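You operate a simulated robot arm through the tools that you are given. There is no shell and no other tool.

You are at the controls of a simulated robot arm. One attempt, no reset.

TASK
Give the tile in the vice a second coat, about halfway up, in RIVER.
Fine: two to five seconds under; wipe its foot on the sponge pad, clamp it in the vice again and shut the lid.

Only the result counts: the job must be done as asked and must still hold three seconds after the hand-in. Knocking over, shifting, dropping, spilling or breaking anything else fails it. Lids that push on must go on centred and level and be pressed home; caps that screw on are set level and turned clockwise until they are tight.

THE ROBOT
A 6-joint arm with a two-finger gripper, fixed in place. Base frame: the origin is at the foot of the arm, x ahead of it, y to its left, z up. Units: cm, degrees, N and s.
It reaches about 129.8 cm from its shoulder. Its first joint turns from -149.0 to 149.0 degrees. Payload 1.57 kg.
Tool frame: the origin (TCP) lies between the finger pads and is the grasp point; the fingertips stand 2.1 cm ahead of it; z points along the fingers, y is the line along which they close. Largest opening 7 cm; the body of the gripper starts 5 cm behind the TCP.
Orientation is that of the tool frame in the base frame, as a unit quaternion [w, x, y, z]. With the fingers straight down and closing along the base's y, the tool's x points along the base's -x, its y along +y and its z along -z.

THE INTERFACE
- The arm moves only by the tool move_arm. Its arguments are lists of equal length, an entry for each row: "translation": the shift along the base's x, y, z in mm, a list of three; "rotation": the turn, a rotation vector about the base's x, y, z in degrees, a list of three; "fingers": the closure, from 0 (fully open) to 1 (shut). In form: {"translation": [[x, y, z], ...], "rotation": [[wx, wy, wz], ...], "fingers": [fingers, ...]}. A call has 1 to 20 rows; each row is the pose to reach, as a shift and turn from the pose commanded when the call began. A row lasts 0.2 s, in which the tool goes at most 5 cm and 8.6 degrees; a call with a longer step from one row to the next is refused whole, and so is a gripper value outside its range. Where a pose cannot be reached the arm comes as near as it can. A force on the tool above 90 N (or 10 N above the force at the start of the call, whichever is more), or a blocked arm, ends the call early, and 0.2 s more pass. The fingers move at their own pace and stop on an object; they squeeze with about 30 N. The grip force told is the motor's: it shows also when the fingers shut on nothing. Time passes only in rows, and 0.2 s behind the last, so rows that repeat a pose let the fingers close. It gives the time, the measured TCP pose, the force on the tool (base axes), the opening and the grip force at its end, in the units of the frame above (readings bear some noise), with the torque about the TCP (base axes, N m) and any sound that the robot's microphone picked up.
- Cameras (640 x 400 px; columns grow to the right, rows downward): "scene" is fixed at [41.11, 49.9, 155.22]; the picture's right is [-0.93, -0.36, 0.00], its down [-0.15, 0.39, -0.91] and it looks along [0.33, -0.85, -0.42] (base axes); focal length 329 px, centre (320, 200). "wrist" rides on the gripper at [7.9, 0.4, -8.1] in the tool frame; the picture's right is [-0.05, 1.00, 0.00], its down [-0.67, -0.04, -0.74] and it looks along [-0.74, -0.04, 0.67] (tool axes); focal length 256 px, centre (320, 200). There is no depth. A picture from a camera that has moved, and an enlarged one, comes with that camera's place and axes in the base frame and with its lens. The place of the scene camera against the robot may be out by one fixed shift of up to 1.8 cm in any direction.
- snapshot(camera): a new picture of that camera. No time passes.
- slide_trunk(by): slides the trunk up (or, below 0, down) by that many cm; the arm rides with it, the base frame stays. It gives what a move gives, with no picture.
- enlarge(camera, box): a new picture of the part [left, top, right, bottom] of that camera's present view, enlarged. No time passes.
- finish_job(): hands the job in; it is judged then, once.

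Nothing tells you positions but the pictures and the camera data. Unless the task says otherwise, let go and move clear before handing in.

The tools are called as name(argument=value, ...) on one line, values as JSON. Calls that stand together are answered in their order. move_arm: Moves the arm, as the interface text tells. Its arguments: {"type":"object","properties":{"translation":{"type":"array","items":{"type":"array","items":{"type":"number"}}},"rotation":{"type":"array","items":{"type":"array","items":{"type":"number"}}},"fingers":{"type":"array","items":{"type":"number"}}},"required":["translation","rotation","fingers"]} The other tools are called the same way: slide_trunk (by) slides the trunk up or down; snapshot (camera) takes a picture; enlarge (camera, box) takes an enlarged picture of a part of a camera's view; finish_job () hands the job in.

At the start:

```text
clock: 0.0
tool_pos: [47.02, -49.12, 116.92]
ee_rot: [0.0, -0.001, 1.0, 0.0]
contact_force: [0.1, 0.1, -0.4]
moment: [-0.03, 0.0, -0.02]
opening: 6.99
grip_force: 0.1
trunk travel left (down, up): [-85.1, 11.9]
```

scene: 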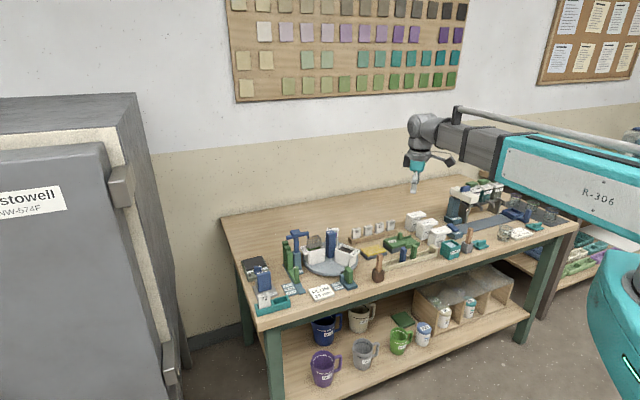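
wrist: 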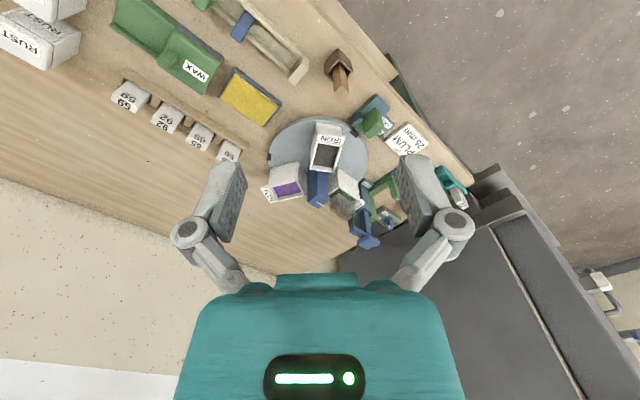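

I see a workbench with several pots, a vice and labelled items; I need a closer look before moving. I'll enlarge parts of the scene.

enlarge(camera="scene", box=[230, 210, 370, 320])

enlarge(camera="scene", box=[340, 190, 480, 290])

enlarge(camera="scene", box=[430, 170, 570, 270])

enlarge(camera="scene", box=[300, 280, 540, 400])

enlarge(camera="wrist", box=[220, 60, 480, 260])

```text
3.64 times, centred on (300, 265) of scene
camera zoom: at [41.11, 49.9, 155.22], right [-0.93, -0.36, 0.0], down [-0.15, 0.39, -0.91], along [0.33, -0.85, -0.42], focal length 1196 px, centre (393, -36)
```

zoom: 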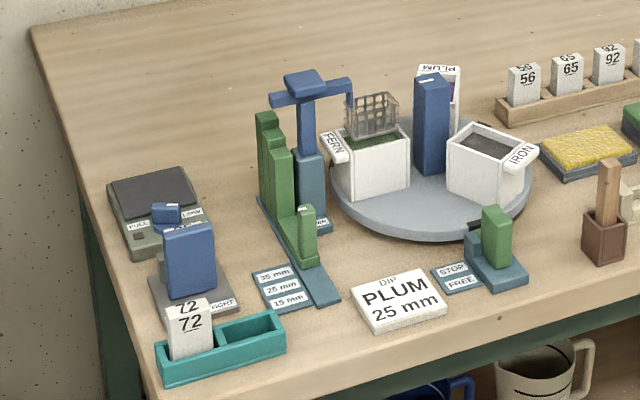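

```text
4.00 times, centred on (410, 240) of scene
camera zoom: at [41.11, 49.9, 155.22], right [-0.93, -0.36, 0.0], down [-0.15, 0.39, -0.91], along [0.33, -0.85, -0.42], focal length 1316 px, centre (-40, 40)
```

zoom: 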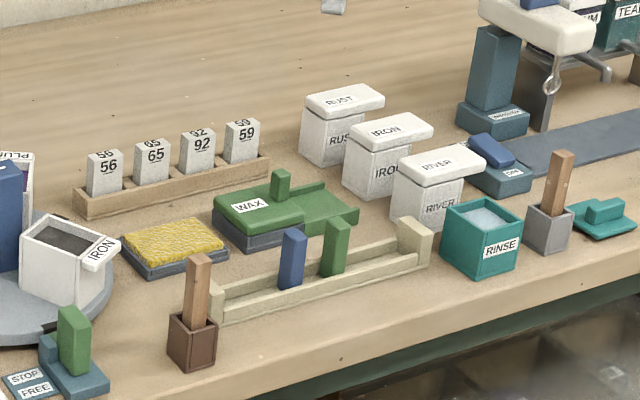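

```text
4.00 times, centred on (500, 220) of scene
camera zoom: at [41.11, 49.9, 155.22], right [-0.93, -0.36, 0.0], down [-0.15, 0.39, -0.91], along [0.33, -0.85, -0.42], focal length 1316 px, centre (-400, 120)
```

zoom: 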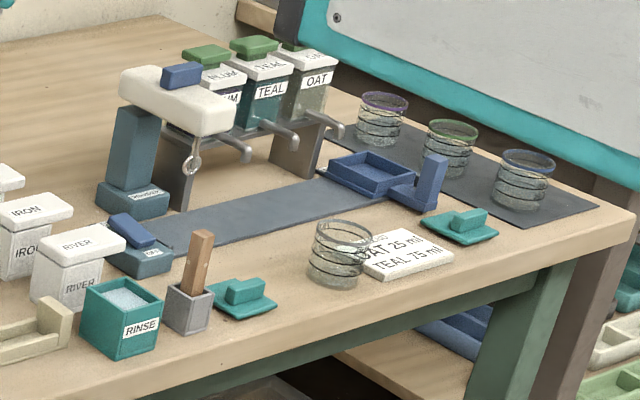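

```text
2.67 times, centred on (420, 340) of scene
camera zoom: at [41.11, 49.9, 155.22], right [-0.93, -0.36, 0.0], down [-0.15, 0.39, -0.91], along [0.33, -0.85, -0.42], focal length 877 px, centre (53, -173)
```

zoom: 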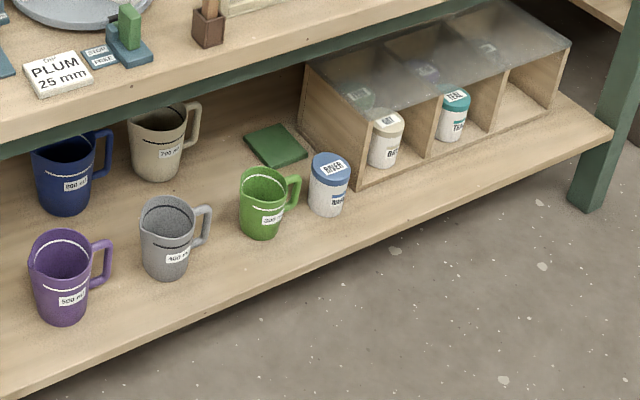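

```text
2.00 times, centred on (350, 160) of wrist
camera zoom: at [39.04, -48.48, 125.05], right [0.05, 1.0, 0.0], down [0.67, -0.04, 0.74], along [0.74, -0.04, -0.67], focal length 512 px, centre (260, 280)
```

zoom: 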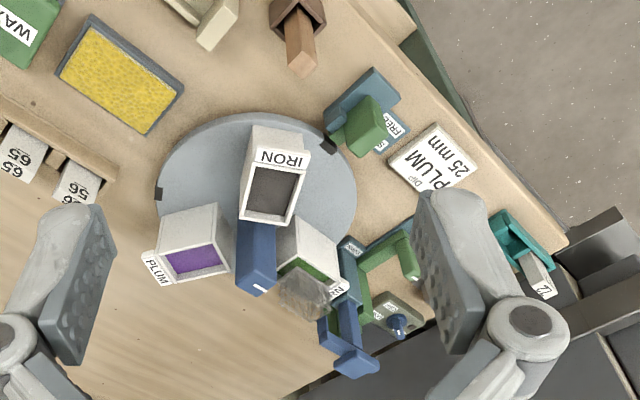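

The bench is turned about 45° to the base frame; its top is near z≈80, and RIVER is a lidded pot near (38,-74). I'll turn the wrist to face the bench square-on and look from nearer.

move_arm(translation=[[-23, -9, -15], [-47, -18, -30], [-70, -27, -45], [-94, -36, -60], [-117, -45, -75], [-141, -54, -90], [-141, -54, -90]], rotation=[[0, 0, -7.5], [0, 0, -15], [0, 0, -22.5], [0, 0, -30], [0, 0, -37.5], [0, 0, -45], [0, 0, -45]], fingers=[0, 0, 0, 0, 0, 0, 0])

snapshot(camera="wrist")

```text
clock: 1.6
tool_pos: [32.61, -55.25, 117.07]
ee_rot: [0.0, 0.384, 0.924, 0.0]
contact_force: [-0.9, 0.4, 0.0]
moment: [0.02, 0.01, -0.01]
opening: 6.99
grip_force: 0.1
out of reach, approached as far as the arm can: row 1, 2, 3, 4, 5, 6, 7
trunk travel left (down, up): [-85.1, 11.9]
```

```text
taken
camera wrist: at [27.47, -49.27, 125.05], right [0.75, 0.67, 0.0], down [0.45, -0.5, 0.74], along [0.5, -0.56, -0.67], focal length 256 px, centre (320, 200)
```

wrist: 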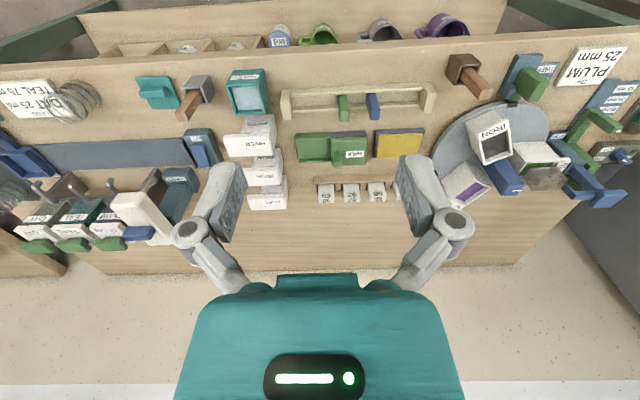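

The view from here is upside down but clear. The arm could not come down at this trunk height, so I'll lower the trunk.

slide_trunk(by=-18)

snapshot(camera="wrist")

snapshot(camera="scene")

```text
clock: 3.6
tool_pos: [32.62, -55.28, 99.0]
ee_rot: [0.0, 0.383, 0.924, 0.0]
contact_force: [-0.9, 0.9, 0.4]
moment: [-0.03, 0.01, 0.01]
opening: 6.98
grip_force: 0.1
trunk travel left (down, up): [-67.1, 29.9]
```

```text
taken
camera wrist: at [27.48, -49.26, 107.06], right [0.74, 0.67, 0.0], down [0.45, -0.5, 0.74], along [0.5, -0.55, -0.67], focal length 256 px, centre (320, 200)
```

wrist: 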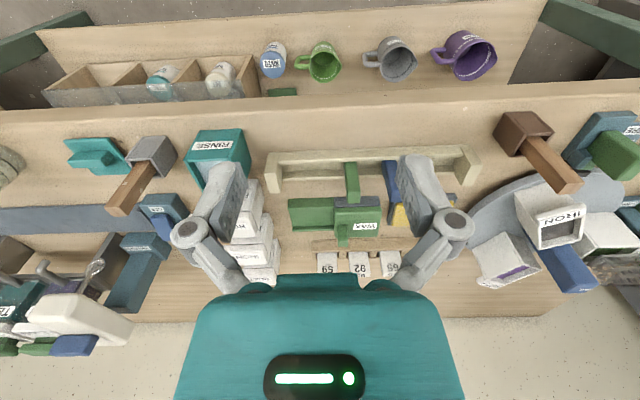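

```text
taken
```

scene: 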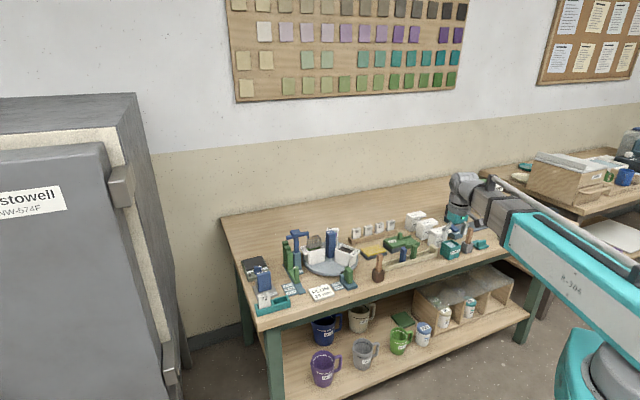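

I need to identify the vice. I'll enlarge the two candidate stations again.

enlarge(camera="scene", box=[235, 245, 300, 320])

enlarge(camera="scene", box=[370, 225, 450, 285])

enlarge(camera="wrist", box=[160, 110, 360, 300])

enlarge(camera="wrist", box=[320, 120, 480, 240])

enlarge(camera="scene", box=[270, 220, 370, 310])

```text
5.33 times, centred on (268, 282) of scene
camera zoom: at [41.11, 49.9, 155.22], right [-0.93, -0.36, 0.0], down [-0.15, 0.39, -0.91], along [0.33, -0.85, -0.42], focal length 1754 px, centre (600, -240)
```

zoom: 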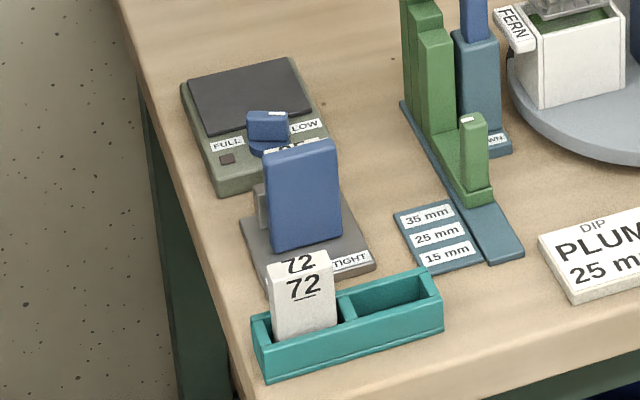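

```text
6.67 times, centred on (410, 255) of scene
camera zoom: at [41.11, 49.9, 155.22], right [-0.93, -0.36, 0.0], down [-0.15, 0.39, -0.91], along [0.33, -0.85, -0.42], focal length 2192 px, centre (-280, -167)
```

zoom: 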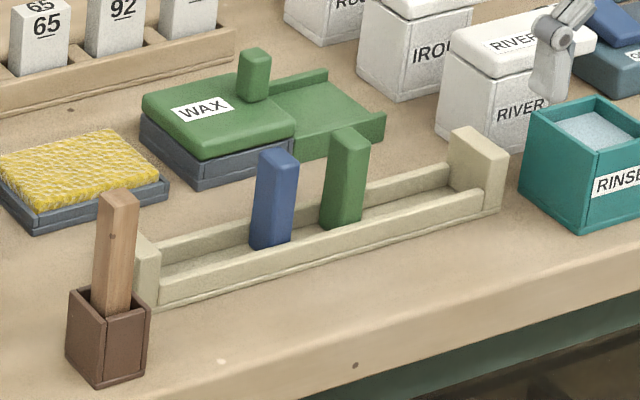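

```text
2.11 times, centred on (260, 205) of wrist
camera zoom: at [27.48, -49.26, 107.06], right [0.74, 0.67, 0.0], down [0.45, -0.5, 0.74], along [0.5, -0.55, -0.67], focal length 539 px, centre (446, 190)
```

zoom: 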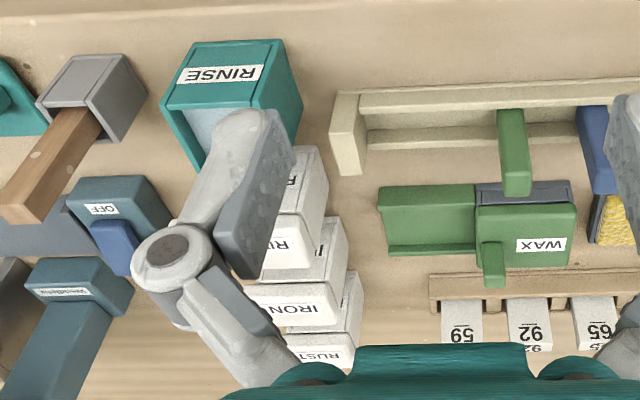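

```text
3.33 times, centred on (400, 180) of wrist
camera zoom: at [27.48, -49.26, 107.06], right [0.74, 0.67, 0.0], down [0.45, -0.5, 0.74], along [0.5, -0.55, -0.67], focal length 853 px, centre (53, 267)
```

zoom: 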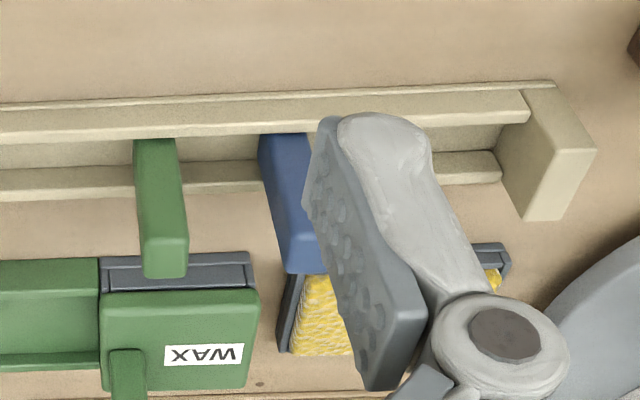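

```text
4.44 times, centred on (320, 265) of scene
camera zoom: at [41.11, 49.9, 155.22], right [-0.93, -0.36, 0.0], down [-0.15, 0.39, -0.91], along [0.33, -0.85, -0.42], focal length 1462 px, centre (320, -89)
```

zoom: 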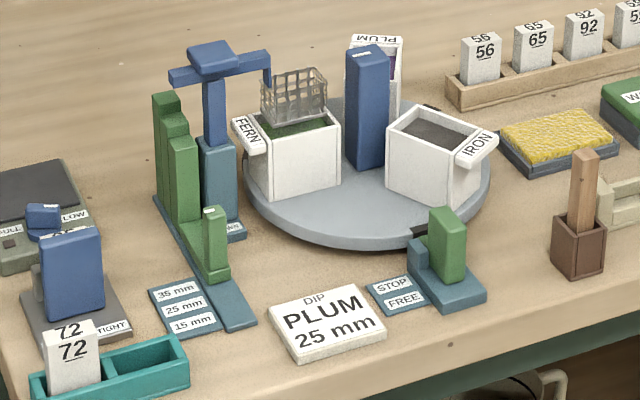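

The gray stand with the blue plate and "TIGHT" label at the far left looks like the vice. First a null row to check where the commanded pose is.

move_arm(translation=[[0, 0, 0], [0, 0, 0]], rotation=[[0, 0, 0], [0, 0, 0]], fingers=[0, 0])

```text
clock: 4.2
tool_pos: [32.67, -55.29, 98.95]
ee_rot: [0.0, 0.383, 0.924, 0.0]
contact_force: [-0.1, 0.1, 0.8]
moment: [0.01, 0.0, -0.02]
opening: 6.98
grip_force: 0.0
trunk travel left (down, up): [-67.1, 29.9]
```

The command tracks the measured pose. Now I go along the front edge to the left station.

move_arm(translation=[[32, 28, 0], [64, 57, 0], [96, 86, 0], [128, 114, 0], [160, 143, 0], [192, 171, 0], [224, 200, 0], [256, 228, 0], [288, 257, 0], [320, 286, 0], [352, 314, 0], [384, 343, 0], [416, 371, 0], [440, 400, 0], [440, 400, 0]], rotation=[[0, 0, 0], [0, 0, 0], [0, 0, 0], [0, 0, 0], [0, 0, 0], [0, 0, 0], [0, 0, 0], [0, 0, 0], [0, 0, 0], [0, 0, 0], [0, 0, 0], [0, 0, 0], [0, 0, 0], [0, 0, 0], [0, 0, 0]], fingers=[0, 0, 0, 0, 0, 0, 0, 0, 0, 0, 0, 0, 0, 0, 0])

snapshot(camera="wrist")

snapshot(camera="scene")

```text
clock: 7.4
tool_pos: [76.7, -15.22, 98.94]
ee_rot: [0.0, 0.383, 0.924, 0.0]
contact_force: [-0.9, 0.5, -0.1]
moment: [-0.02, -0.03, 0.01]
opening: 7.0
grip_force: 0.0
out of reach, approached as far as the arm can: row 1, 2, 5, 6, 10, 11
trunk travel left (down, up): [-67.1, 29.9]
```

```text
taken
camera wrist: at [71.64, -9.26, 107.04], right [0.74, 0.67, 0.0], down [0.45, -0.5, 0.75], along [0.5, -0.55, -0.67], focal length 256 px, centre (320, 200)
```

wrist: 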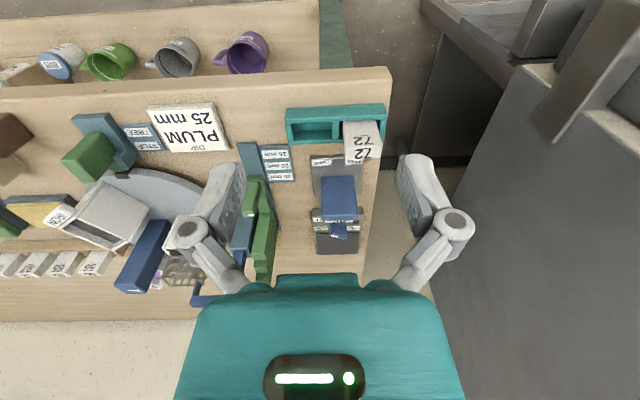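

```text
taken
```

scene: 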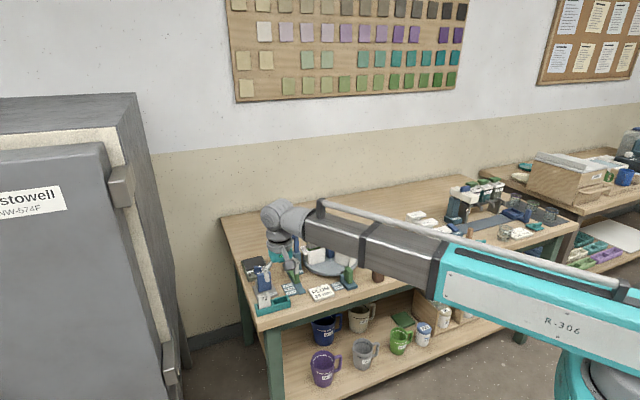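

enlarge(camera="wrist", box=[270, 85, 410, 275])

enlarge(camera="scene", box=[235, 250, 305, 320])

enlarge(camera="wrist", box=[0, 150, 130, 290])

```text
2.11 times, centred on (340, 180) of wrist
camera zoom: at [71.64, -9.26, 107.04], right [0.74, 0.67, 0.0], down [0.45, -0.5, 0.75], along [0.5, -0.55, -0.67], focal length 539 px, centre (278, 242)
```

zoom: 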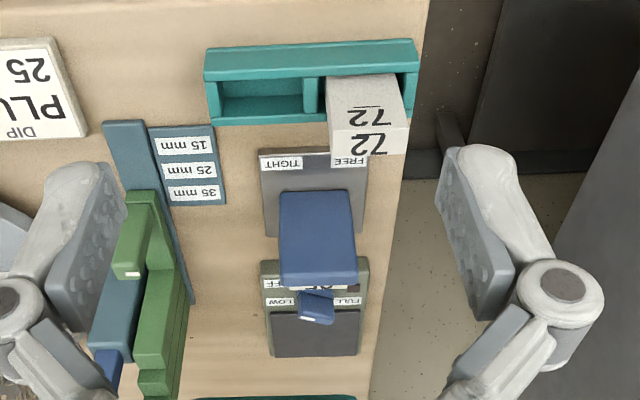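

```text
5.71 times, centred on (270, 285) of scene
camera zoom: at [41.11, 49.9, 155.22], right [-0.93, -0.36, 0.0], down [-0.15, 0.39, -0.91], along [0.33, -0.85, -0.42], focal length 1879 px, centre (606, -286)
```

zoom: 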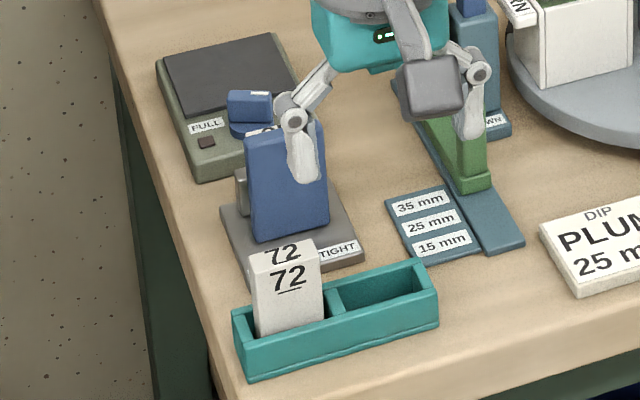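

```text
2.86 times, centred on (65, 220) of wrist
camera zoom: at [71.64, -9.26, 107.04], right [0.74, 0.67, 0.0], down [0.45, -0.5, 0.75], along [0.5, -0.55, -0.67], focal length 731 px, centre (1049, 143)
```

zoom: 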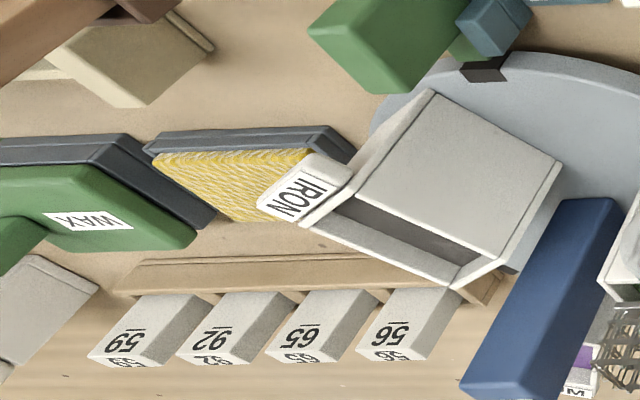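

The gray FREE/TIGHT plate with the blue block may be the vice; I want to see it from another side. I'll turn the wrist back 45° to see it diagonally.

move_arm(translation=[[-20, -20, 0], [-40, -40, 0], [-60, -60, 0], [-90, -80, 0], [-110, -95, 0], [-127, -110, 0], [-127, -110, 0]], rotation=[[0, 0, 7.5], [0, 0, 15], [0, 0, 22.5], [0, 0, 30], [0, 0, 37.5], [0, 0, 45], [0, 0, 45]], fingers=[0, 0, 0, 0, 0, 0, 0])

snapshot(camera="wrist")

enlarge(camera="wrist", box=[250, 90, 410, 260])

enlarge(camera="scene", box=[235, 240, 305, 320])

```text
clock: 9.0
tool_pos: [64.16, -26.46, 99.06]
ee_rot: [-0.001, -0.001, 1.0, 0.0]
contact_force: [0.1, -0.3, -0.1]
moment: [-0.02, -0.01, 0.01]
opening: 7.0
grip_force: 0.1
trunk travel left (down, up): [-67.1, 29.9]
```

```text
taken
camera wrist: at [56.31, -25.86, 107.05], right [0.05, 1.0, 0.0], down [0.67, -0.03, 0.74], along [0.74, -0.04, -0.67], focal length 256 px, centre (320, 200)
```

wrist: 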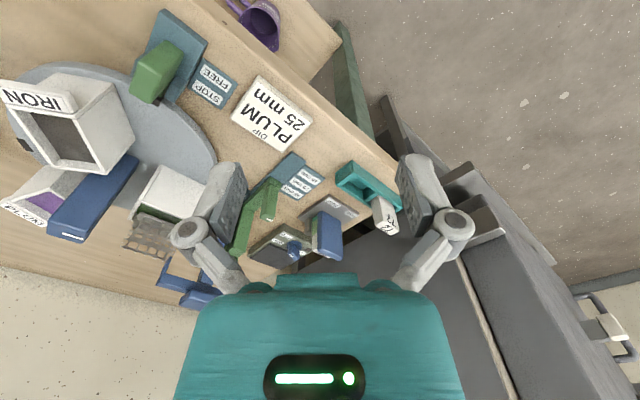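

```text
2.35 times, centred on (330, 175) of wrist
camera zoom: at [56.31, -25.86, 107.05], right [0.05, 1.0, 0.0], down [0.67, -0.03, 0.74], along [0.74, -0.04, -0.67], focal length 602 px, centre (296, 259)
```

zoom: 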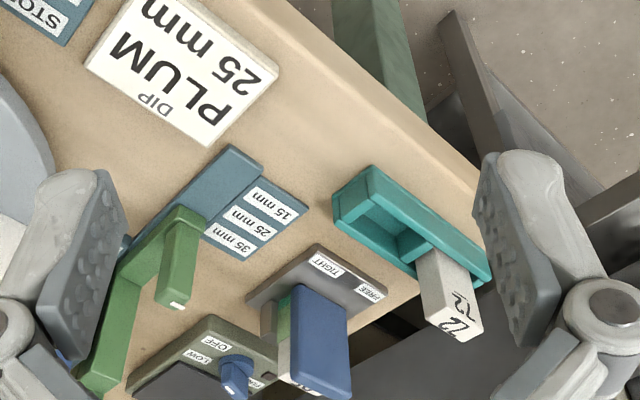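

```text
5.00 times, centred on (270, 280) of scene
camera zoom: at [41.11, 49.9, 155.22], right [-0.93, -0.36, 0.0], down [-0.15, 0.39, -0.91], along [0.33, -0.85, -0.42], focal length 1644 px, centre (570, -200)
```

zoom: 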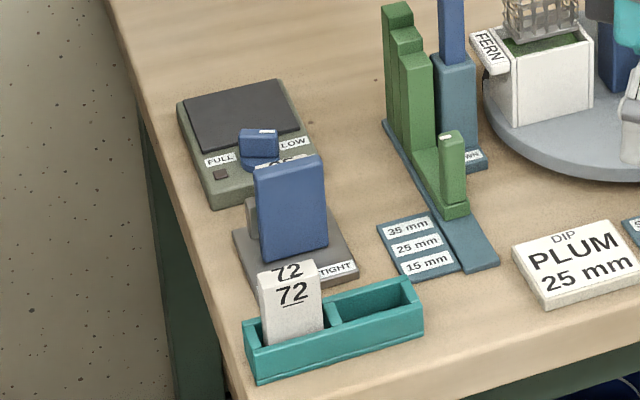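

I can now see the tile: white with a green foot, held behind the blue jaw on the FREE/TIGHT plate. I'll get closer to learn how the jaw works.

move_arm(translation=[[40, 10, 0], [80, 20, -10], [110, 25, -20], [110, 25, -20]], rotation=[[0, 0, 5], [0, 0, 10], [0, 0, 15], [0, 0, 15]], fingers=[0, 0, 0, 0])

snapshot(camera="wrist")

enlarge(camera="wrist", box=[240, 60, 400, 280])

```text
clock: 10.0
tool_pos: [74.93, -23.81, 98.94]
ee_rot: [0.001, -0.131, 0.991, 0.0]
contact_force: [0.2, 0.5, -0.1]
moment: [-0.04, 0.01, 0.02]
opening: 7.0
grip_force: 0.1
out of reach, approached as far as the arm can: row 2, 3, 4
trunk travel left (down, up): [-67.1, 29.9]
```

```text
taken
camera wrist: at [67.3, -25.28, 107.04], right [-0.21, 0.98, 0.0], down [0.65, 0.14, 0.74], along [0.73, 0.15, -0.67], focal length 256 px, centre (320, 200)
```

wrist: 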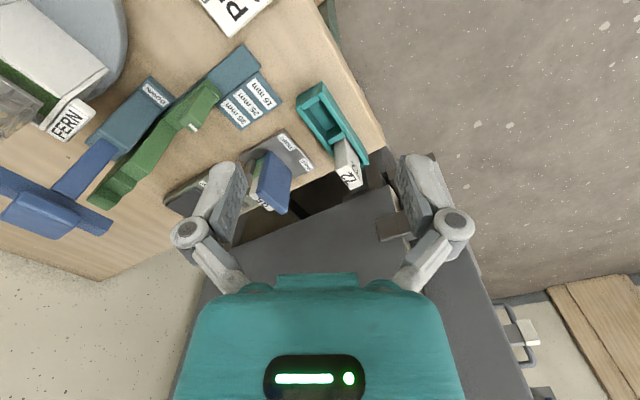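

```text
1.82 times, centred on (320, 170) of wrist
camera zoom: at [67.3, -25.28, 107.04], right [-0.21, 0.98, 0.0], down [0.65, 0.14, 0.74], along [0.73, 0.15, -0.67], focal length 465 px, centre (320, 254)
```

zoom: 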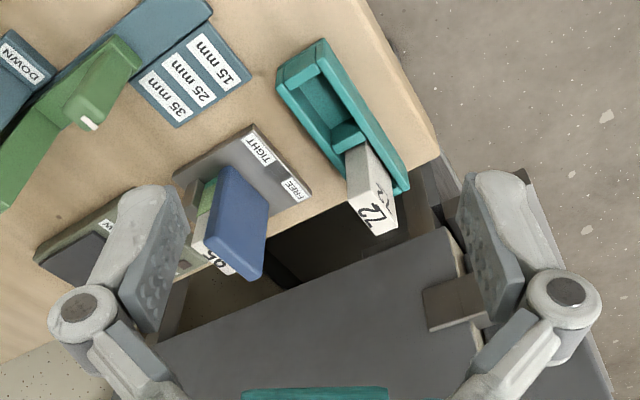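

The tile (numbered on top) stands between the gray back jaw and the blue jaw block. I'll back off, raise the tool and lower the trunk so I can work at bench height.

move_arm(translation=[[-15, 15, 10], [-30, 30, 30], [-50, 50, 60], [-70, 70, 90], [-70, 70, 120], [-70, 70, 150], [-70, 70, 180], [-70, 70, 180]], rotation=[[0, 0, -5], [0, 0, -13], [0, 0, -21], [0, 0, -29], [0, 0, -37], [0, 0, -45], [0, 0, -53], [0, 0, -60]], fingers=[0, 0, 0, 0, 0, 0, 0, 0])

slide_trunk(by=-22)

snapshot(camera="wrist")

snapshot(camera="scene")

```text
clock: 11.8
tool_pos: [67.79, -16.76, 98.97]
ee_rot: [0.001, 0.384, 0.923, 0.0]
contact_force: [0.5, -0.2, 0.2]
moment: [0.04, 0.0, 0.01]
opening: 7.0
grip_force: 0.0
out of reach, approached as far as the arm can: row 1, 2, 3, 4, 5, 6, 7, 8
trunk travel left (down, up): [-67.1, 29.9]
```

```text
clock: 14.1
tool_pos: [67.79, -16.74, 76.96]
ee_rot: [-0.001, 0.382, 0.924, 0.0]
contact_force: [0.0, 0.2, -0.3]
moment: [0.01, -0.03, 0.02]
opening: 6.99
grip_force: 0.1
trunk travel left (down, up): [-45.1, 51.9]
```

```text
taken
camera wrist: at [62.65, -10.69, 85.05], right [0.74, 0.67, 0.0], down [0.45, -0.5, 0.74], along [0.5, -0.55, -0.67], focal length 256 px, centre (320, 200)
```

wrist: 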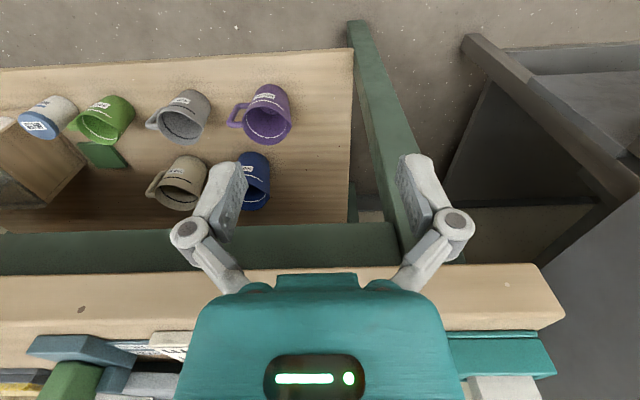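

```text
taken
```

scene: 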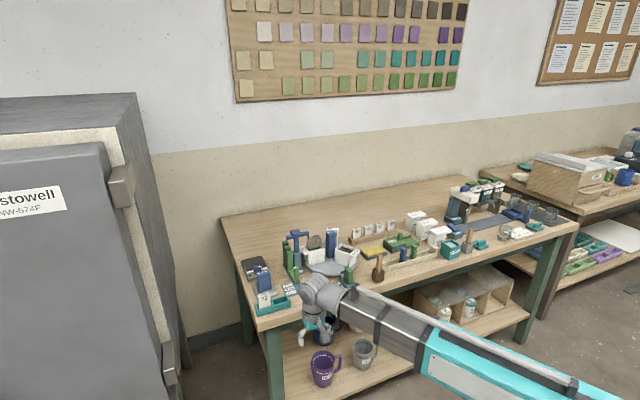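

The tool height did not change from my move, so perhaps only the trunk changes height. I'll test a small pure-vertical move here, clear of the bench.

move_arm(translation=[[0, 0, 20], [0, 0, 40], [0, 0, 40]], rotation=[[0, 0, 0], [0, 0, 0], [0, 0, 0]], fingers=[0, 0, 0])

move_arm(translation=[[0, 0, 0]], rotation=[[5, 5, 0]], fingers=[0])

```text
clock: 14.9
tool_pos: [67.97, -16.72, 76.98]
ee_rot: [0.0, 0.383, 0.924, 0.0]
contact_force: [0.4, -0.4, 0.5]
moment: [0.04, 0.02, 0.0]
opening: 6.98
grip_force: 0.0
out of reach, approached as far as the arm can: row 1, 2, 3
trunk travel left (down, up): [-45.1, 51.9]
```

```text
clock: 15.3
tool_pos: [67.74, -16.65, 77.11]
ee_rot: [-0.057, 0.381, 0.922, 0.024]
contact_force: [0.1, -0.5, -0.2]
moment: [-0.01, 0.02, 0.02]
opening: 6.98
grip_force: 0.0
trunk travel left (down, up): [-45.1, 51.9]
```

Height comes only from the trunk, while tilts are possible. I'll undo the tilt, raise the trunk and look at the vice from the front.

move_arm(translation=[[0, 0, 0], [0, 0, 0]], rotation=[[-5, -5, 0], [-5, -5, 0]], fingers=[0, 0])

slide_trunk(by=20)

move_arm(translation=[[35, 20, 0], [70, 40, 0], [100, 60, 0], [100, 60, 0]], rotation=[[0, 0, 0], [0, 0, 0], [0, 0, 0], [0, 0, 0]], fingers=[0, 0, 0, 0])

snapshot(camera="wrist")

enlarge(camera="wrist", box=[250, 90, 390, 270])

```text
clock: 15.9
tool_pos: [67.83, -16.72, 77.01]
ee_rot: [0.001, 0.383, 0.924, -0.001]
contact_force: [0.3, 0.2, 0.4]
moment: [0.01, -0.02, -0.01]
opening: 6.99
grip_force: 0.0
trunk travel left (down, up): [-45.1, 51.9]
```

```text
clock: 18.1
tool_pos: [67.8, -16.72, 96.99]
ee_rot: [0.001, 0.382, 0.924, 0.001]
contact_force: [-1.2, 0.6, -0.1]
moment: [0.01, 0.01, 0.0]
opening: 6.99
grip_force: 0.0
trunk travel left (down, up): [-65.1, 31.9]
```

```text
clock: 19.1
tool_pos: [77.93, -10.78, 97.03]
ee_rot: [0.0, 0.382, 0.924, 0.0]
contact_force: [-0.2, 0.5, 0.6]
moment: [0.01, -0.02, -0.01]
opening: 7.01
grip_force: 0.1
trunk travel left (down, up): [-65.1, 31.9]
```

```text
taken
camera wrist: at [72.76, -4.75, 105.04], right [0.74, 0.67, 0.0], down [0.45, -0.5, 0.74], along [0.5, -0.55, -0.67], focal length 256 px, centre (320, 200)
```

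wrist: 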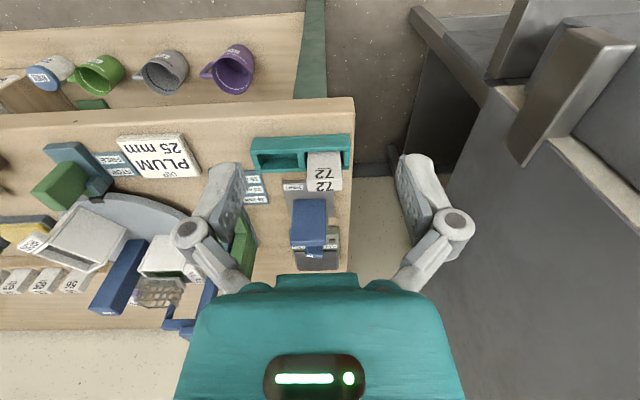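

```text
2.22 times, centred on (320, 180) of wrist
camera zoom: at [72.76, -4.75, 105.04], right [0.74, 0.67, 0.0], down [0.45, -0.5, 0.74], along [0.5, -0.55, -0.67], focal length 569 px, centre (320, 244)
```

zoom: 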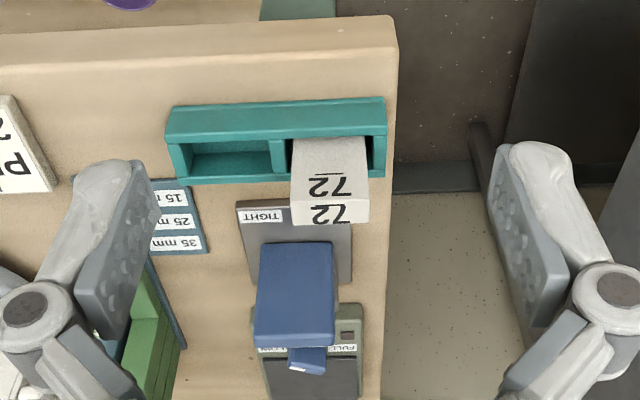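

The jaw block is centred on the plate, so I want a steeper look. I'll raise the trunk a little and tilt the wrist to look down on the vice.

slide_trunk(by=5)

move_arm(translation=[[20, -25, 0], [40, -50, 0], [60, -75, 0], [86, -112, 0], [86, -112, 0], [86, -112, 0]], rotation=[[5, 5, 0], [10, 10, 0], [15, 15, 0], [20, 20, 0], [25, 25, 0], [25, 25, 0]], fingers=[0, 0, 0, 0, 0, 0])

snapshot(camera="wrist")

enlarge(camera="wrist", box=[240, 90, 400, 290])

```text
clock: 20.0
tool_pos: [77.82, -10.81, 101.96]
ee_rot: [0.0, 0.383, 0.924, 0.0]
contact_force: [-1.1, 1.0, -0.7]
moment: [0.02, 0.02, 0.01]
opening: 6.99
grip_force: 0.0
trunk travel left (down, up): [-70.1, 26.9]
```

```text
clock: 21.4
tool_pos: [86.66, -21.54, 104.4]
ee_rot: [-0.231, 0.374, 0.892, 0.107]
contact_force: [-0.1, 0.7, 0.4]
moment: [-0.01, 0.0, 0.01]
opening: 7.01
grip_force: 0.0
out of reach, approached as far as the arm can: row 2, 3, 4, 5, 6
trunk travel left (down, up): [-70.1, 26.9]
```

```text
taken
camera wrist: at [84.92, -19.18, 115.31], right [0.75, 0.66, -0.01], down [0.63, -0.71, 0.32], along [0.21, -0.24, -0.95], focal length 256 px, centre (320, 200)
```

wrist: 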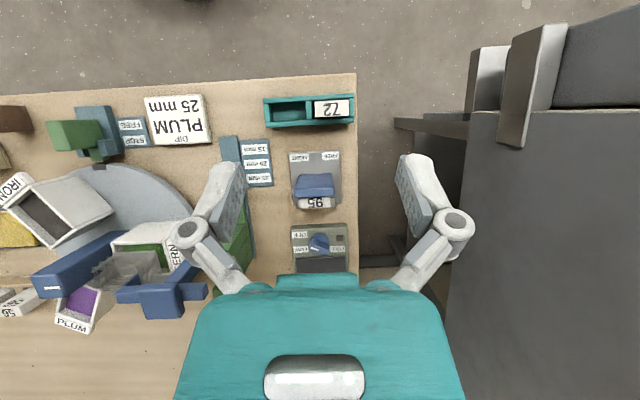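

```text
2.00 times, centred on (320, 190) of wrist
camera zoom: at [84.92, -19.18, 115.31], right [0.75, 0.66, -0.01], down [0.63, -0.71, 0.32], along [0.21, -0.24, -0.95], focal length 512 px, centre (320, 220)
```

zoom: 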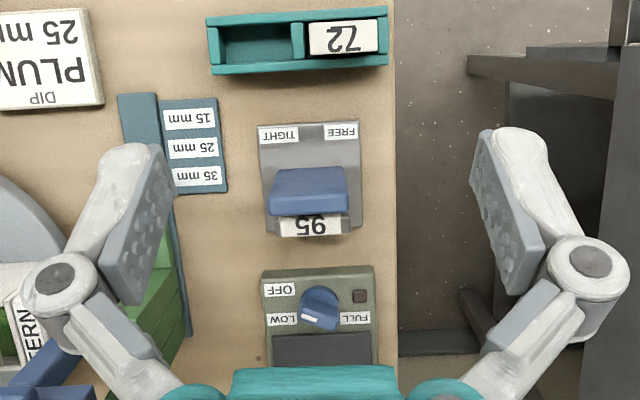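

Now it's clear: the tile is number 95, between the blue jaw (robot side) and the gray jaw. I'll enlarge for detail of the mechanism.

enlarge(camera="wrist", box=[280, 140, 360, 215])

enlarge(camera="scene", box=[245, 255, 285, 295])

enlarge(camera="wrist", box=[40, 90, 170, 170])

```text
5.33 times, centred on (320, 178) of wrist
camera zoom: at [84.92, -19.18, 115.31], right [0.75, 0.66, -0.01], down [0.63, -0.71, 0.32], along [0.21, -0.24, -0.95], focal length 1365 px, centre (320, 320)
```

zoom: 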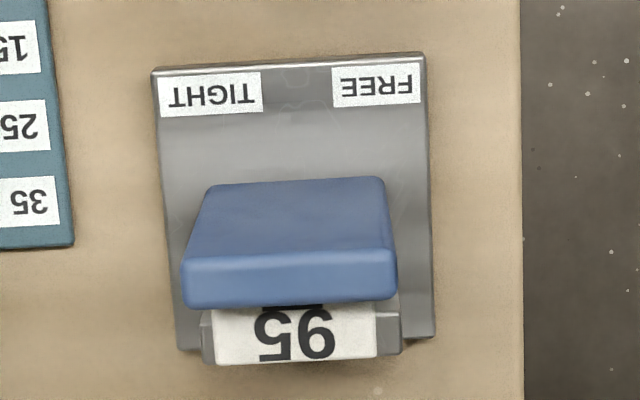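

```text
10.00 times, centred on (265, 275) of scene
camera zoom: at [41.11, 49.9, 155.22], right [-0.93, -0.36, 0.0], down [-0.15, 0.39, -0.91], along [0.33, -0.85, -0.42], focal length 3289 px, centre (870, -550)
```

zoom: 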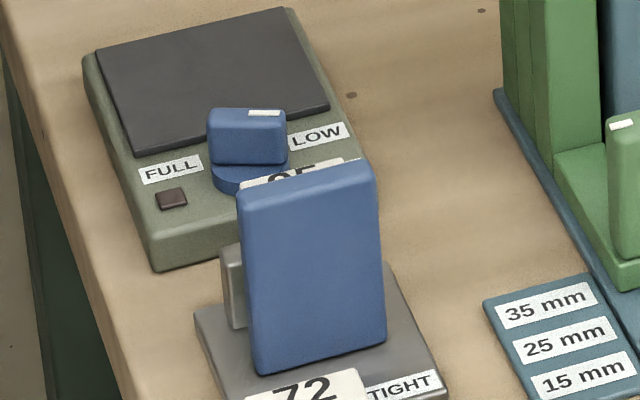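

```text
4.92 times, centred on (105, 130) of wrist
camera zoom: at [84.92, -19.18, 115.31], right [0.75, 0.66, -0.01], down [0.63, -0.71, 0.32], along [0.21, -0.24, -0.95], focal length 1260 px, centre (1378, 545)
```

zoom: 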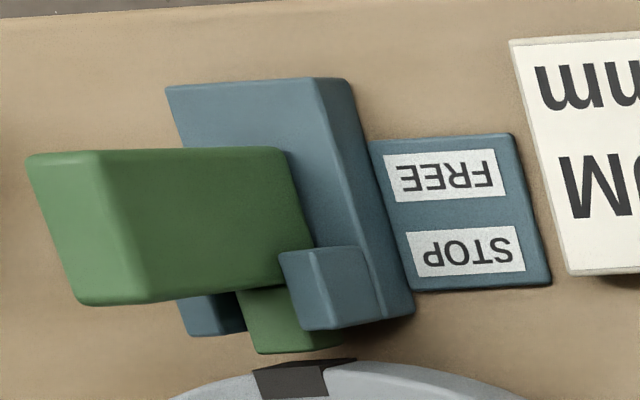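

The vice jaw is a thin blue plate (n≈81–82 across, z 81–88) with tile 95 right behind it. I'll straighten the wrist and move over the blue jaw.

move_arm(translation=[[0, 0, 0], [5, -10, 0], [10, -20, 0], [20, -35, 0], [26, -44, 0], [26, -44, 0]], rotation=[[-5, -5, 0], [-10, -10, 0], [-15, -15, 0], [-20, -20, 0], [-20.9, -20.9, 0], [-20.9, -20.9, 0]], fingers=[0, 0, 0, 0, 0, 0])

snapshot(camera="wrist")

```text
clock: 22.8
tool_pos: [89.26, -25.63, 102.1]
ee_rot: [0.007, 0.383, 0.924, 0.01]
contact_force: [0.5, 0.6, -0.4]
moment: [-0.02, -0.04, 0.0]
opening: 6.99
grip_force: 0.1
out of reach, approached as far as the arm can: row 1, 2, 3, 4, 5, 6
trunk travel left (down, up): [-70.1, 26.9]
```

```text
taken
camera wrist: at [84.0, -19.65, 110.02], right [0.74, 0.67, 0.02], down [0.43, -0.51, 0.75], along [0.51, -0.55, -0.66], focal length 256 px, centre (320, 200)
```

wrist: 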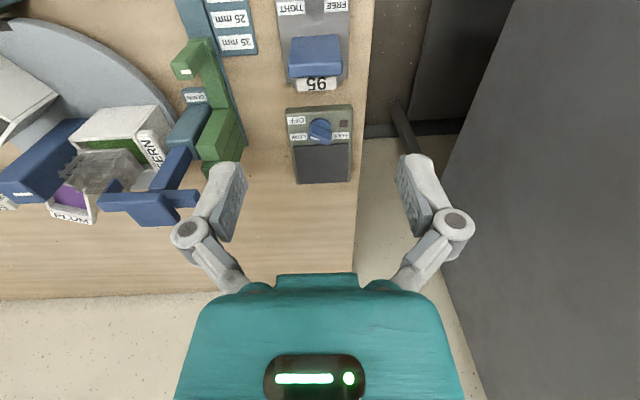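

Nearly aligned with the jaw; I'll remove the small residual tilt, nudge into place and re-check before descending.

move_arm(translation=[[-1, -4, 0], [-1, -4, 0]], rotation=[[-0.75, 1.18, 0], [-0.75, 1.18, 0]], fingers=[0, 0])

enlarge(camera="wrist", box=[240, 0, 400, 200])

```text
clock: 23.4
tool_pos: [89.2, -26.05, 101.92]
ee_rot: [-0.001, 0.383, 0.924, 0.0]
contact_force: [0.3, 0.5, 0.0]
moment: [-0.02, 0.01, 0.0]
opening: 7.01
grip_force: 0.0
trunk travel left (down, up): [-70.1, 26.9]
```

```text
2.00 times, centred on (320, 100) of wrist
camera zoom: at [84.06, -19.99, 110.05], right [0.74, 0.67, 0.0], down [0.45, -0.5, 0.74], along [0.5, -0.55, -0.67], focal length 512 px, centre (320, 400)
```

zoom: 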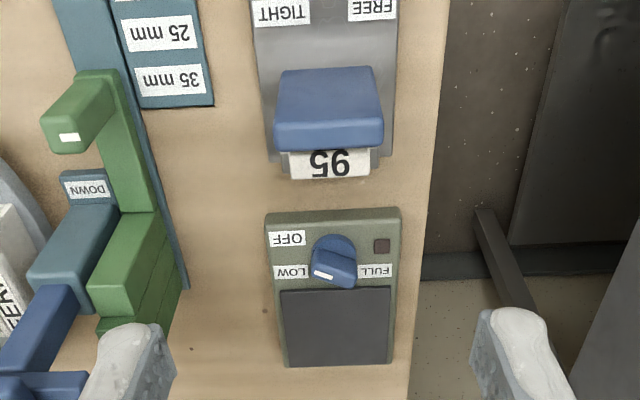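

Jaw centre is about 0.4 cm further along the bench than my tool. I'll correct and descend with the trunk in two steps.

move_arm(translation=[[4, 2.5, 0], [4, 2.5, 0]], rotation=[[0, 0, 0], [0, 0, 0]], fingers=[0, 0])

slide_trunk(by=-10.5)

snapshot(camera="wrist")

enlarge(camera="scene", box=[235, 230, 315, 310])

```text
clock: 24.0
tool_pos: [89.6, -25.81, 101.93]
ee_rot: [-0.001, 0.383, 0.924, 0.001]
contact_force: [-1.0, 0.6, -0.2]
moment: [-0.02, 0.01, -0.04]
opening: 7.01
grip_force: 0.1
trunk travel left (down, up): [-70.1, 26.9]
```

```text
clock: 25.4
tool_pos: [89.63, -25.68, 91.49]
ee_rot: [-0.001, 0.383, 0.924, 0.0]
contact_force: [-0.7, 0.0, 0.5]
moment: [-0.02, 0.0, -0.03]
opening: 7.0
grip_force: 0.0
trunk travel left (down, up): [-59.6, 37.4]
```

```text
taken
camera wrist: at [84.43, -19.72, 99.56], right [0.74, 0.67, 0.0], down [0.45, -0.5, 0.74], along [0.5, -0.55, -0.67], focal length 256 px, centre (320, 200)
```

wrist: 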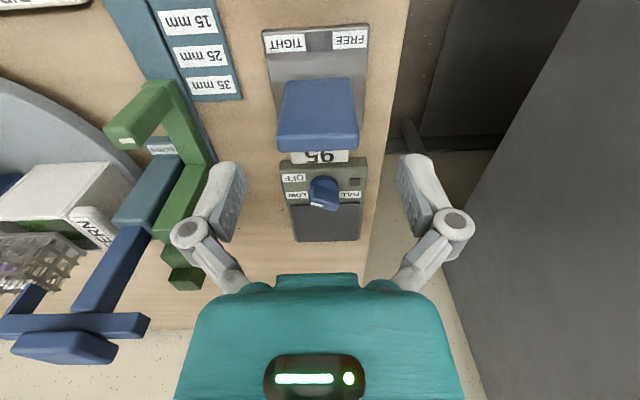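

```text
5.00 times, centred on (275, 270) of scene
camera zoom: at [41.11, 49.9, 155.22], right [-0.93, -0.36, 0.0], down [-0.15, 0.39, -0.91], along [0.33, -0.85, -0.42], focal length 1644 px, centre (545, -150)
```

zoom: 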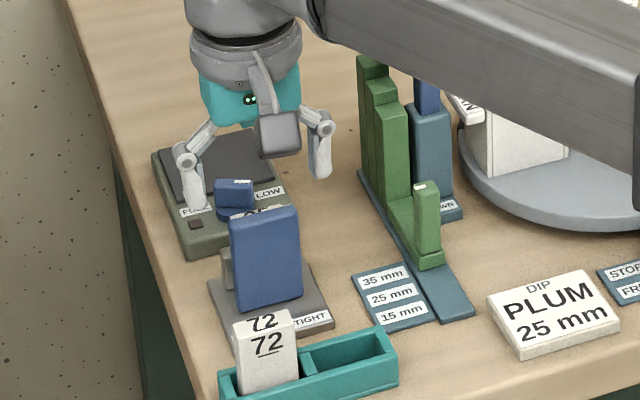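

Alignment looks right from both views. I'll descend the last bit around the blue jaw.

slide_trunk(by=-5)

snapshot(camera="wrist")

```text
clock: 26.3
tool_pos: [89.49, -25.76, 86.48]
ee_rot: [-0.001, 0.383, 0.924, 0.0]
contact_force: [0.0, -0.5, 0.0]
moment: [0.0, 0.0, 0.0]
opening: 7.0
grip_force: 0.1
trunk travel left (down, up): [-54.6, 42.4]
```

```text
taken
camera wrist: at [84.42, -19.72, 94.56], right [0.74, 0.67, 0.0], down [0.45, -0.5, 0.74], along [0.5, -0.55, -0.67], focal length 256 px, centre (320, 200)
```

wrist: 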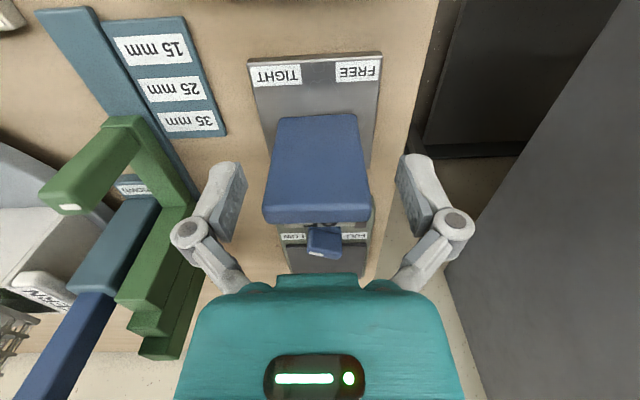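

The jaw sits centred between the fingers. Closing on it.

move_arm(translation=[[0, 0, 0], [0, 0, 0], [0, 0, 0], [0, 0, 0]], rotation=[[0, 0, 0], [0, 0, 0], [0, 0, 0], [0, 0, 0]], fingers=[0.3, 0.6, 1, 1])

```text
clock: 27.3
tool_pos: [89.53, -25.83, 86.46]
ee_rot: [-0.001, 0.383, 0.924, 0.0]
contact_force: [-8.4, -7.8, 2.3]
moment: [-0.39, 0.29, -0.04]
opening: 4.59
grip_force: 31.9
trunk travel left (down, up): [-54.6, 42.4]
```

The jaw is gripped (4.6 cm wide). Now I gently pull it toward the robot to see whether it slides that way.

move_arm(translation=[[-1, -0.5, 0], [-2.4, 0.9, 0], [-3.8, 2.3, 0]], rotation=[[0, 0, 0], [0, 0, 0], [0, 0, 0]], fingers=[1, 1, 1])

```text
clock: 28.1
tool_pos: [89.26, -25.57, 86.54]
ee_rot: [-0.001, 0.382, 0.924, 0.0]
contact_force: [1.3, -2.1, 5.8]
moment: [0.03, -0.03, -0.2]
opening: 4.57
grip_force: 32.1
trunk travel left (down, up): [-54.6, 42.4]
```

snapshot(camera="wrist")

enlarge(camera="wrist", box=[240, 120, 400, 280])

enlarge(camera="scene", box=[240, 250, 300, 310])

```text
taken
camera wrist: at [84.01, -19.55, 94.6], right [0.74, 0.67, 0.0], down [0.45, -0.5, 0.74], along [0.5, -0.55, -0.67], focal length 256 px, centre (320, 200)
```

wrist: 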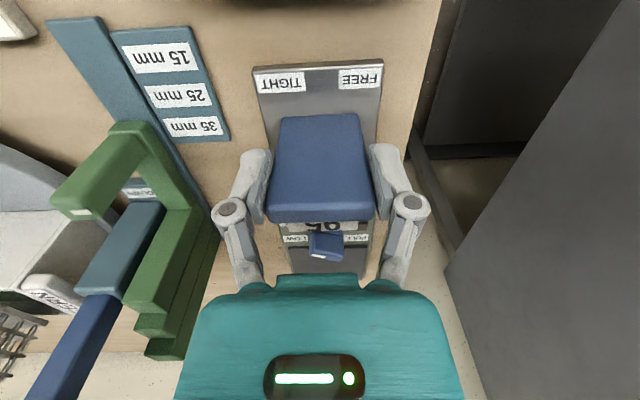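

```text
2.50 times, centred on (320, 200) of wrist
camera zoom: at [84.01, -19.55, 94.6], right [0.74, 0.67, 0.0], down [0.45, -0.5, 0.74], along [0.5, -0.55, -0.67], focal length 640 px, centre (320, 200)
```

zoom: 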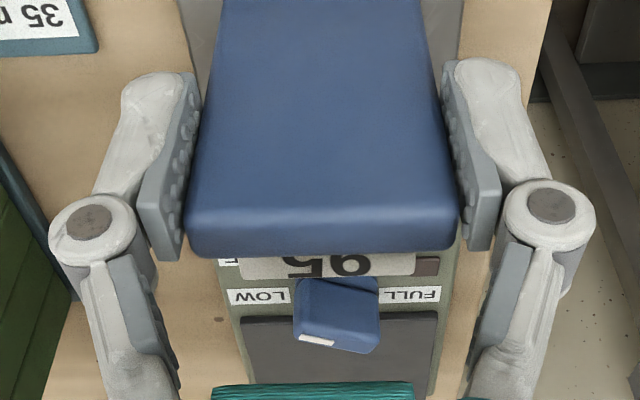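

```text
6.67 times, centred on (270, 280) of scene
camera zoom: at [41.11, 49.9, 155.22], right [-0.93, -0.36, 0.0], down [-0.15, 0.39, -0.91], along [0.33, -0.85, -0.42], focal length 2192 px, centre (653, -333)
```

zoom: 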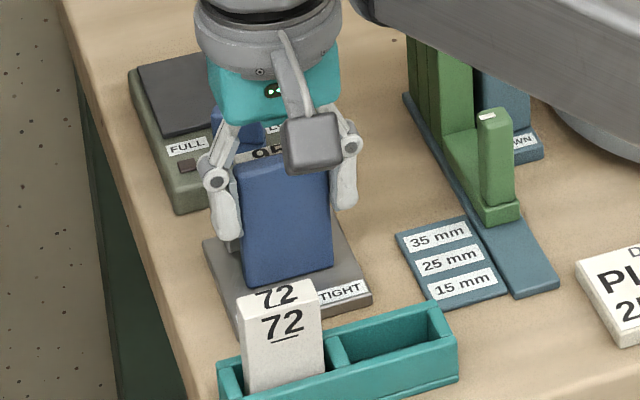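

The base plate stayed put and the jaw slid with the gripper. I'll pull it further open.

move_arm(translation=[[-2, 2, 0], [-4, 4, 0], [-6, 6, 0], [-8, 8, 0], [-8, 8, 0]], rotation=[[0, 0, 0], [0, 0, 0], [0, 0, 0], [0, 0, 0], [0, 0, 0]], fingers=[1, 1, 1, 1, 1])

enlarge(camera="wrist", box=[240, 40, 400, 280])

```text
clock: 29.3
tool_pos: [88.6, -24.98, 86.34]
ee_rot: [0.001, 0.384, 0.924, -0.001]
contact_force: [21.2, -19.8, 2.1]
moment: [-0.34, -0.31, -0.01]
opening: 4.58
grip_force: 32.0
trunk travel left (down, up): [-54.6, 42.4]
```

```text
1.67 times, centred on (320, 160) of wrist
camera zoom: at [83.41, -18.93, 94.37], right [0.74, 0.67, 0.0], down [0.44, -0.5, 0.75], along [0.5, -0.56, -0.67], focal length 427 px, centre (320, 267)
```

zoom: 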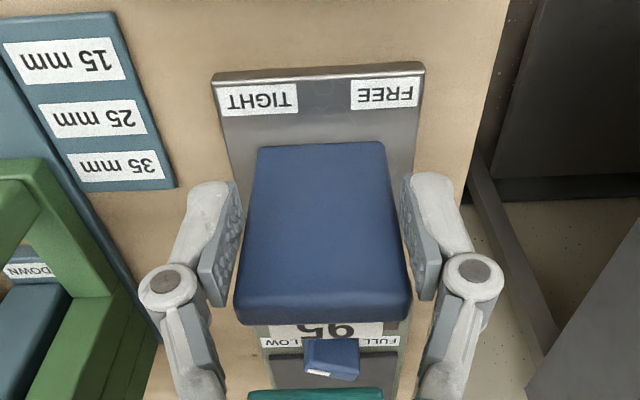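

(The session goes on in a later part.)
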